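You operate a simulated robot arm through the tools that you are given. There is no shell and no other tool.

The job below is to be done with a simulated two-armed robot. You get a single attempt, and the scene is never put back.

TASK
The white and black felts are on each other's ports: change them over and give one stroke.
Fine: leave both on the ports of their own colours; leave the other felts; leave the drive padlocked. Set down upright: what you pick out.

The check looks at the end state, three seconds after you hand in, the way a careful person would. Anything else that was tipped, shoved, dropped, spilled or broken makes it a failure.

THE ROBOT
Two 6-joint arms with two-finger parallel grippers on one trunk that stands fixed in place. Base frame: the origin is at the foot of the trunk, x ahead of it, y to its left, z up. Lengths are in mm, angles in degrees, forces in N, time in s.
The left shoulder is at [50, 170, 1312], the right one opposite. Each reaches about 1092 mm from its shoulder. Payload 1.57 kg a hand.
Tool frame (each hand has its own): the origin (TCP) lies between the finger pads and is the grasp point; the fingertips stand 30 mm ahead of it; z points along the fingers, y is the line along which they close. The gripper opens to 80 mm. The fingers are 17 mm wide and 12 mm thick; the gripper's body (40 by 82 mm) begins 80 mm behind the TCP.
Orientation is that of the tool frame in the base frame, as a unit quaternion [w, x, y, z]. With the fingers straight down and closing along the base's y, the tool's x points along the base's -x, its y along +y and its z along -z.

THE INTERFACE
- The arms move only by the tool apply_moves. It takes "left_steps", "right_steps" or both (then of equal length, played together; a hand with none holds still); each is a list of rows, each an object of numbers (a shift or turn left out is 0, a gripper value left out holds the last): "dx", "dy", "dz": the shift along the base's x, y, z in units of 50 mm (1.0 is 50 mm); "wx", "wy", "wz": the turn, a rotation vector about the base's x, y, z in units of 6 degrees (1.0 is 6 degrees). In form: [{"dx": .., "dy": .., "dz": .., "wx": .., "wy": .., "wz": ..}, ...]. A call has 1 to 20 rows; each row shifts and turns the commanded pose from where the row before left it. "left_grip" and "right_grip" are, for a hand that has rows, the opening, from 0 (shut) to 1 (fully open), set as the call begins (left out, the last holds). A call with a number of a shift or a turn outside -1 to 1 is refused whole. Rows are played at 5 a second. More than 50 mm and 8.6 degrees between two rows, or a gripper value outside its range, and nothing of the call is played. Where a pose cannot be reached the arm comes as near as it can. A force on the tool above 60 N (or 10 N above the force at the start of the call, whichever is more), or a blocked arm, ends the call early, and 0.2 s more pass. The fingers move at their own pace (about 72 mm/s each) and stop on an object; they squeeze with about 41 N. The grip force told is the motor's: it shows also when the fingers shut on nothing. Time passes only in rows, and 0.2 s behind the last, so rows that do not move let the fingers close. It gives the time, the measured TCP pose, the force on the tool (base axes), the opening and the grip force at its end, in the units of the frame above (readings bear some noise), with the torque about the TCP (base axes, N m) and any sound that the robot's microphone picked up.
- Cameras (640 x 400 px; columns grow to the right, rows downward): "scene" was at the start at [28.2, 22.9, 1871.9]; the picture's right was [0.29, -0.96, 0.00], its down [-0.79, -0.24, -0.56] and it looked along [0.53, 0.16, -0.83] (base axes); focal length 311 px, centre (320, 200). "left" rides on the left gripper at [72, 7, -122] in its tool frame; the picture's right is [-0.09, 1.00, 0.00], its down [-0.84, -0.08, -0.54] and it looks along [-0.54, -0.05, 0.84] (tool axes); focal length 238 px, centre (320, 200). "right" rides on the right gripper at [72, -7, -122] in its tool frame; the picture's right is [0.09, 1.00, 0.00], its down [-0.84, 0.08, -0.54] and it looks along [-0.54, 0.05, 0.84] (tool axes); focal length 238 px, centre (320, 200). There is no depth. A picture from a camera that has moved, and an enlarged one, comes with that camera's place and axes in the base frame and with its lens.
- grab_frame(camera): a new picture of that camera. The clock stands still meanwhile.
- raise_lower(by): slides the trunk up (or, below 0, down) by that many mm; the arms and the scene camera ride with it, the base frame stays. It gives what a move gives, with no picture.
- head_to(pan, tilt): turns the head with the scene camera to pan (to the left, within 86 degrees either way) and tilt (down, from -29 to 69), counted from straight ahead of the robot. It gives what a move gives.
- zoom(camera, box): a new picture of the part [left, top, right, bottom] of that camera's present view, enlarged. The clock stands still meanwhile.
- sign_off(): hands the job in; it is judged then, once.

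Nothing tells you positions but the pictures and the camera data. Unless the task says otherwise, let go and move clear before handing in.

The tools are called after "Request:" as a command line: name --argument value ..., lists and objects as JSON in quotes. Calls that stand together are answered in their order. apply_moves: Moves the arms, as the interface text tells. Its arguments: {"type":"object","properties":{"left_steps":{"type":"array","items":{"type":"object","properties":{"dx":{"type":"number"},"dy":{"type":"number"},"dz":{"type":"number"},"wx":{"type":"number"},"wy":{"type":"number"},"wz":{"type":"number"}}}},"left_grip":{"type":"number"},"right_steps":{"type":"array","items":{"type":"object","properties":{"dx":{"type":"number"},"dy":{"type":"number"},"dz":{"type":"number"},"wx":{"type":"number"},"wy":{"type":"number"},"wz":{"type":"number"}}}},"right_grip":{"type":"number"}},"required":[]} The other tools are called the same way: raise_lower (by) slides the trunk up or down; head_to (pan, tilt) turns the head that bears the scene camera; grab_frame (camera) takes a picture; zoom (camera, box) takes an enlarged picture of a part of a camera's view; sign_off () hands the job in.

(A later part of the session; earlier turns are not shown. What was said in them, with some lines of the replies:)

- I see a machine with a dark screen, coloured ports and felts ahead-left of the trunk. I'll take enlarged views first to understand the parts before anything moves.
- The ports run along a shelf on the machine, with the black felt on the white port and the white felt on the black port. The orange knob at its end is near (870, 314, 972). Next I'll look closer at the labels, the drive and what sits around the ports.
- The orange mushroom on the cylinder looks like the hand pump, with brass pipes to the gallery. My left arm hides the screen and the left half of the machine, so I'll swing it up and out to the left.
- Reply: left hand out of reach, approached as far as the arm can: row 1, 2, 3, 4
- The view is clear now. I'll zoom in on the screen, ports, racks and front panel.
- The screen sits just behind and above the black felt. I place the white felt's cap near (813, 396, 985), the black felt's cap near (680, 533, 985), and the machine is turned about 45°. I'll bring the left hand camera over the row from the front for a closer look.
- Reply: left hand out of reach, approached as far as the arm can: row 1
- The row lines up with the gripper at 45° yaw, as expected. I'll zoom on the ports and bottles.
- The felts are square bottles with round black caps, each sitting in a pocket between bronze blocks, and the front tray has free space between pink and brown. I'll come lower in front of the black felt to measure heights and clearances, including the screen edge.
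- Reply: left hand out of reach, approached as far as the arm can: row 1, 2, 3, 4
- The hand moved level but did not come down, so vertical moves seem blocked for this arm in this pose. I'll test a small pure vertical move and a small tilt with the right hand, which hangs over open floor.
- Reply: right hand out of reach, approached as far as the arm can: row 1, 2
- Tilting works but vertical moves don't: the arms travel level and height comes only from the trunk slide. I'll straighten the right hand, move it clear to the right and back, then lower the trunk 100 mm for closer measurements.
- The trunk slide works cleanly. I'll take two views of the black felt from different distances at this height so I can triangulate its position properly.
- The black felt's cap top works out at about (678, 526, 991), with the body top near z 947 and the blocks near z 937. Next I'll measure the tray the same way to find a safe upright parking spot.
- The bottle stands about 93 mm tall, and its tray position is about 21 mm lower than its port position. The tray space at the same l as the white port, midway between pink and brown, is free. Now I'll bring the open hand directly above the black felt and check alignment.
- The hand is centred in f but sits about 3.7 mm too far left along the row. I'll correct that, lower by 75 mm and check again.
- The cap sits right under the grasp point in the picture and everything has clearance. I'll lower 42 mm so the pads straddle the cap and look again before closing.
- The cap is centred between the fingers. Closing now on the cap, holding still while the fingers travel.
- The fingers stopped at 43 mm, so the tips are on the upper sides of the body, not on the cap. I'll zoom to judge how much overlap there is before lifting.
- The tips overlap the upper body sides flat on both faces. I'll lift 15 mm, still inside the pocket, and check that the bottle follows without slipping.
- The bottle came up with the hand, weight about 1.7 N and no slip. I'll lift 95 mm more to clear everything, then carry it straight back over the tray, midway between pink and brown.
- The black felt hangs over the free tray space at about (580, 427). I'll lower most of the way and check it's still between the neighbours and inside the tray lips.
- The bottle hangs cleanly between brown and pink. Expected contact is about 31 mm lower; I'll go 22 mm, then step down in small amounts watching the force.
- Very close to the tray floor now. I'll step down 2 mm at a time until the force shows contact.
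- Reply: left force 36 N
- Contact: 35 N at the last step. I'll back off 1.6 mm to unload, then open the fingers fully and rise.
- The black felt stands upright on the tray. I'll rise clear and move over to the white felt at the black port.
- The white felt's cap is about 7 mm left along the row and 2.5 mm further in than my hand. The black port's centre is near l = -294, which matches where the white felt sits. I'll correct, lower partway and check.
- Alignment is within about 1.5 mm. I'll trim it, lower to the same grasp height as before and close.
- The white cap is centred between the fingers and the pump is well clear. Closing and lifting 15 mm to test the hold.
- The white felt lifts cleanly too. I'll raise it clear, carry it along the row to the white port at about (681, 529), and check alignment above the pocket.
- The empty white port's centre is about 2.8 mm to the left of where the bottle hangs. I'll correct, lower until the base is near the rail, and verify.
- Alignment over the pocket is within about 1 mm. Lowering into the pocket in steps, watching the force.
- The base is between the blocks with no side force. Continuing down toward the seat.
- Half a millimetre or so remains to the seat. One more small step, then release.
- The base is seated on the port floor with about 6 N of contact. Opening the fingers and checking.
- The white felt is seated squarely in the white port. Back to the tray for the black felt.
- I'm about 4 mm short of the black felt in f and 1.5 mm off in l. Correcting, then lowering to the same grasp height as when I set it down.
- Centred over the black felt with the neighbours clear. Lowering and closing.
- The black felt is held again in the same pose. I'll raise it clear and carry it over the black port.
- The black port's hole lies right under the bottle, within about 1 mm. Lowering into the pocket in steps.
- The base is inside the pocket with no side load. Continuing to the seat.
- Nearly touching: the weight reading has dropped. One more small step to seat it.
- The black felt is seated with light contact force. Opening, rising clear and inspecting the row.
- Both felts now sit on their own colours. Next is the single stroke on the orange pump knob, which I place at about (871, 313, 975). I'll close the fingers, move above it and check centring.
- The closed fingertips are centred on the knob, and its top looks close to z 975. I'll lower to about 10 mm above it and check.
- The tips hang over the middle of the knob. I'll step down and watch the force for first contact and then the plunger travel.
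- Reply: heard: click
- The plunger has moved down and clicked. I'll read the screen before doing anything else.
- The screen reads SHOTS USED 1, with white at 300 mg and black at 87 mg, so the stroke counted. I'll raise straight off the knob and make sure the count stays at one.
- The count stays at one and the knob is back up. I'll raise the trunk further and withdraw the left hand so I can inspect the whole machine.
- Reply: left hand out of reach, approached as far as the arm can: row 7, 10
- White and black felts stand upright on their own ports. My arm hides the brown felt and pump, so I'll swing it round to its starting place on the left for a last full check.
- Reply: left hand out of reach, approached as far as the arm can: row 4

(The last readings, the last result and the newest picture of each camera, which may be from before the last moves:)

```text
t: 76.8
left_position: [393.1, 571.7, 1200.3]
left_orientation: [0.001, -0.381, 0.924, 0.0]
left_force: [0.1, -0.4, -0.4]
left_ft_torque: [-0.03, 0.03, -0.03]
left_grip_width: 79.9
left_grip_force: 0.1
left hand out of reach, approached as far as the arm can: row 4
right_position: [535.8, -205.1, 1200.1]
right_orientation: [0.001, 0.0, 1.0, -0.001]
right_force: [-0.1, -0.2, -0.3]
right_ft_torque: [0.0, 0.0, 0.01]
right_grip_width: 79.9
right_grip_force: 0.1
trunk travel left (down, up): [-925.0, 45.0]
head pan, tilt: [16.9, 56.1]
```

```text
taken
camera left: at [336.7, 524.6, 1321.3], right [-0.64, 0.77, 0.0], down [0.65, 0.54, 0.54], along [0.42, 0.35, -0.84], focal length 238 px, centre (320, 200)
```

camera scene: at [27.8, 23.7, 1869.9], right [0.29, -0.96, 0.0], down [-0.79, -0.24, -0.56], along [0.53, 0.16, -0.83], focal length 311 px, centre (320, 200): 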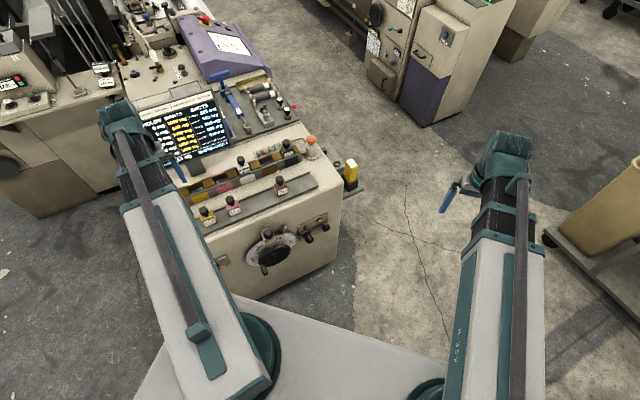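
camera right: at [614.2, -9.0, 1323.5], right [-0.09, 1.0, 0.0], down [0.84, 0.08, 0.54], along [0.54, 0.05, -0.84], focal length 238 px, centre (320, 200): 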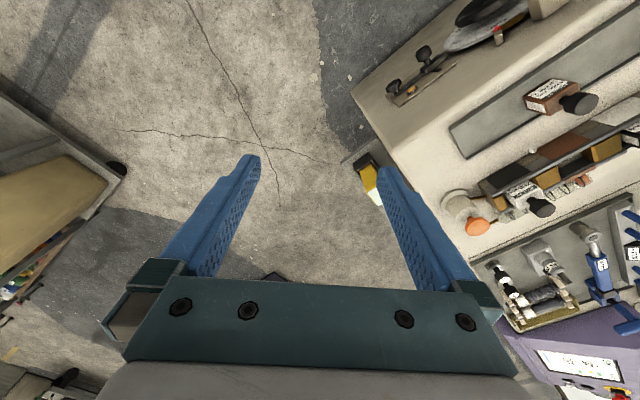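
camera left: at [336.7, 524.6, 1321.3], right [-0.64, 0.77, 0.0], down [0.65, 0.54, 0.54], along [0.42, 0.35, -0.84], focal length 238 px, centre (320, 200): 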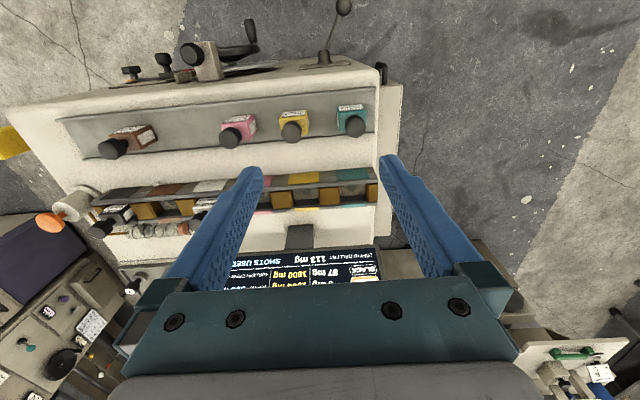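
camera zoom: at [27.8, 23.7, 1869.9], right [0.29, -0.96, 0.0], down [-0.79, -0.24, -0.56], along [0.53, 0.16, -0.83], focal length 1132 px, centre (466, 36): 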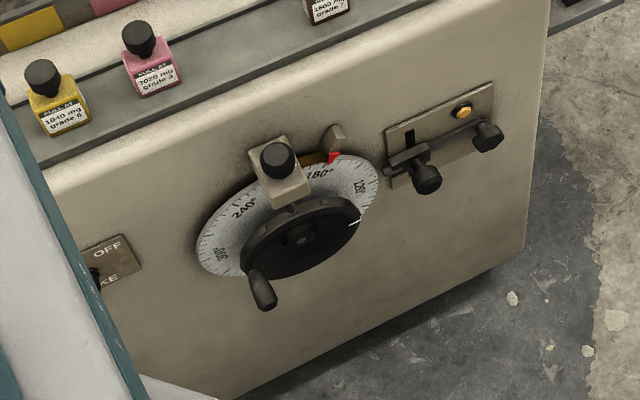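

The swap and the stroke are done, so I'm handing in:

- **Felts:** the white felt stands on the white port and the black on the black port, both upright. The teal, yellow, pink and brown felts are untouched on the tray.
- **Stroke:** the screen reads SHOTS USED 1, and the pump knob is back up.
- **Rest of the machine:** I touched nothing on the drive or front panel, and both hands are clear.

Request:
sign_off

```text
The job is handed in.
```

The white and black felts are now on the ports of their own colours, both upright. I gave one stroke on the orange pump knob.

- **Stroke:** the screen showed SHOTS USED 1 after the press and still did once I had lifted off. White holds 300 mg, black holds 87 mg, and 113 mg is left in the gallery.
- **Other felts:** teal, yellow, pink and brown are still standing in the tray, untouched.
- **Drive:** I touched nothing on the drive or the front panel. I never picked out the padlock itself in the pictures.

While the swap was under way, the black felt stood upright on the tray between pink and brown. Both hands were empty and clear of the machine when I handed in.
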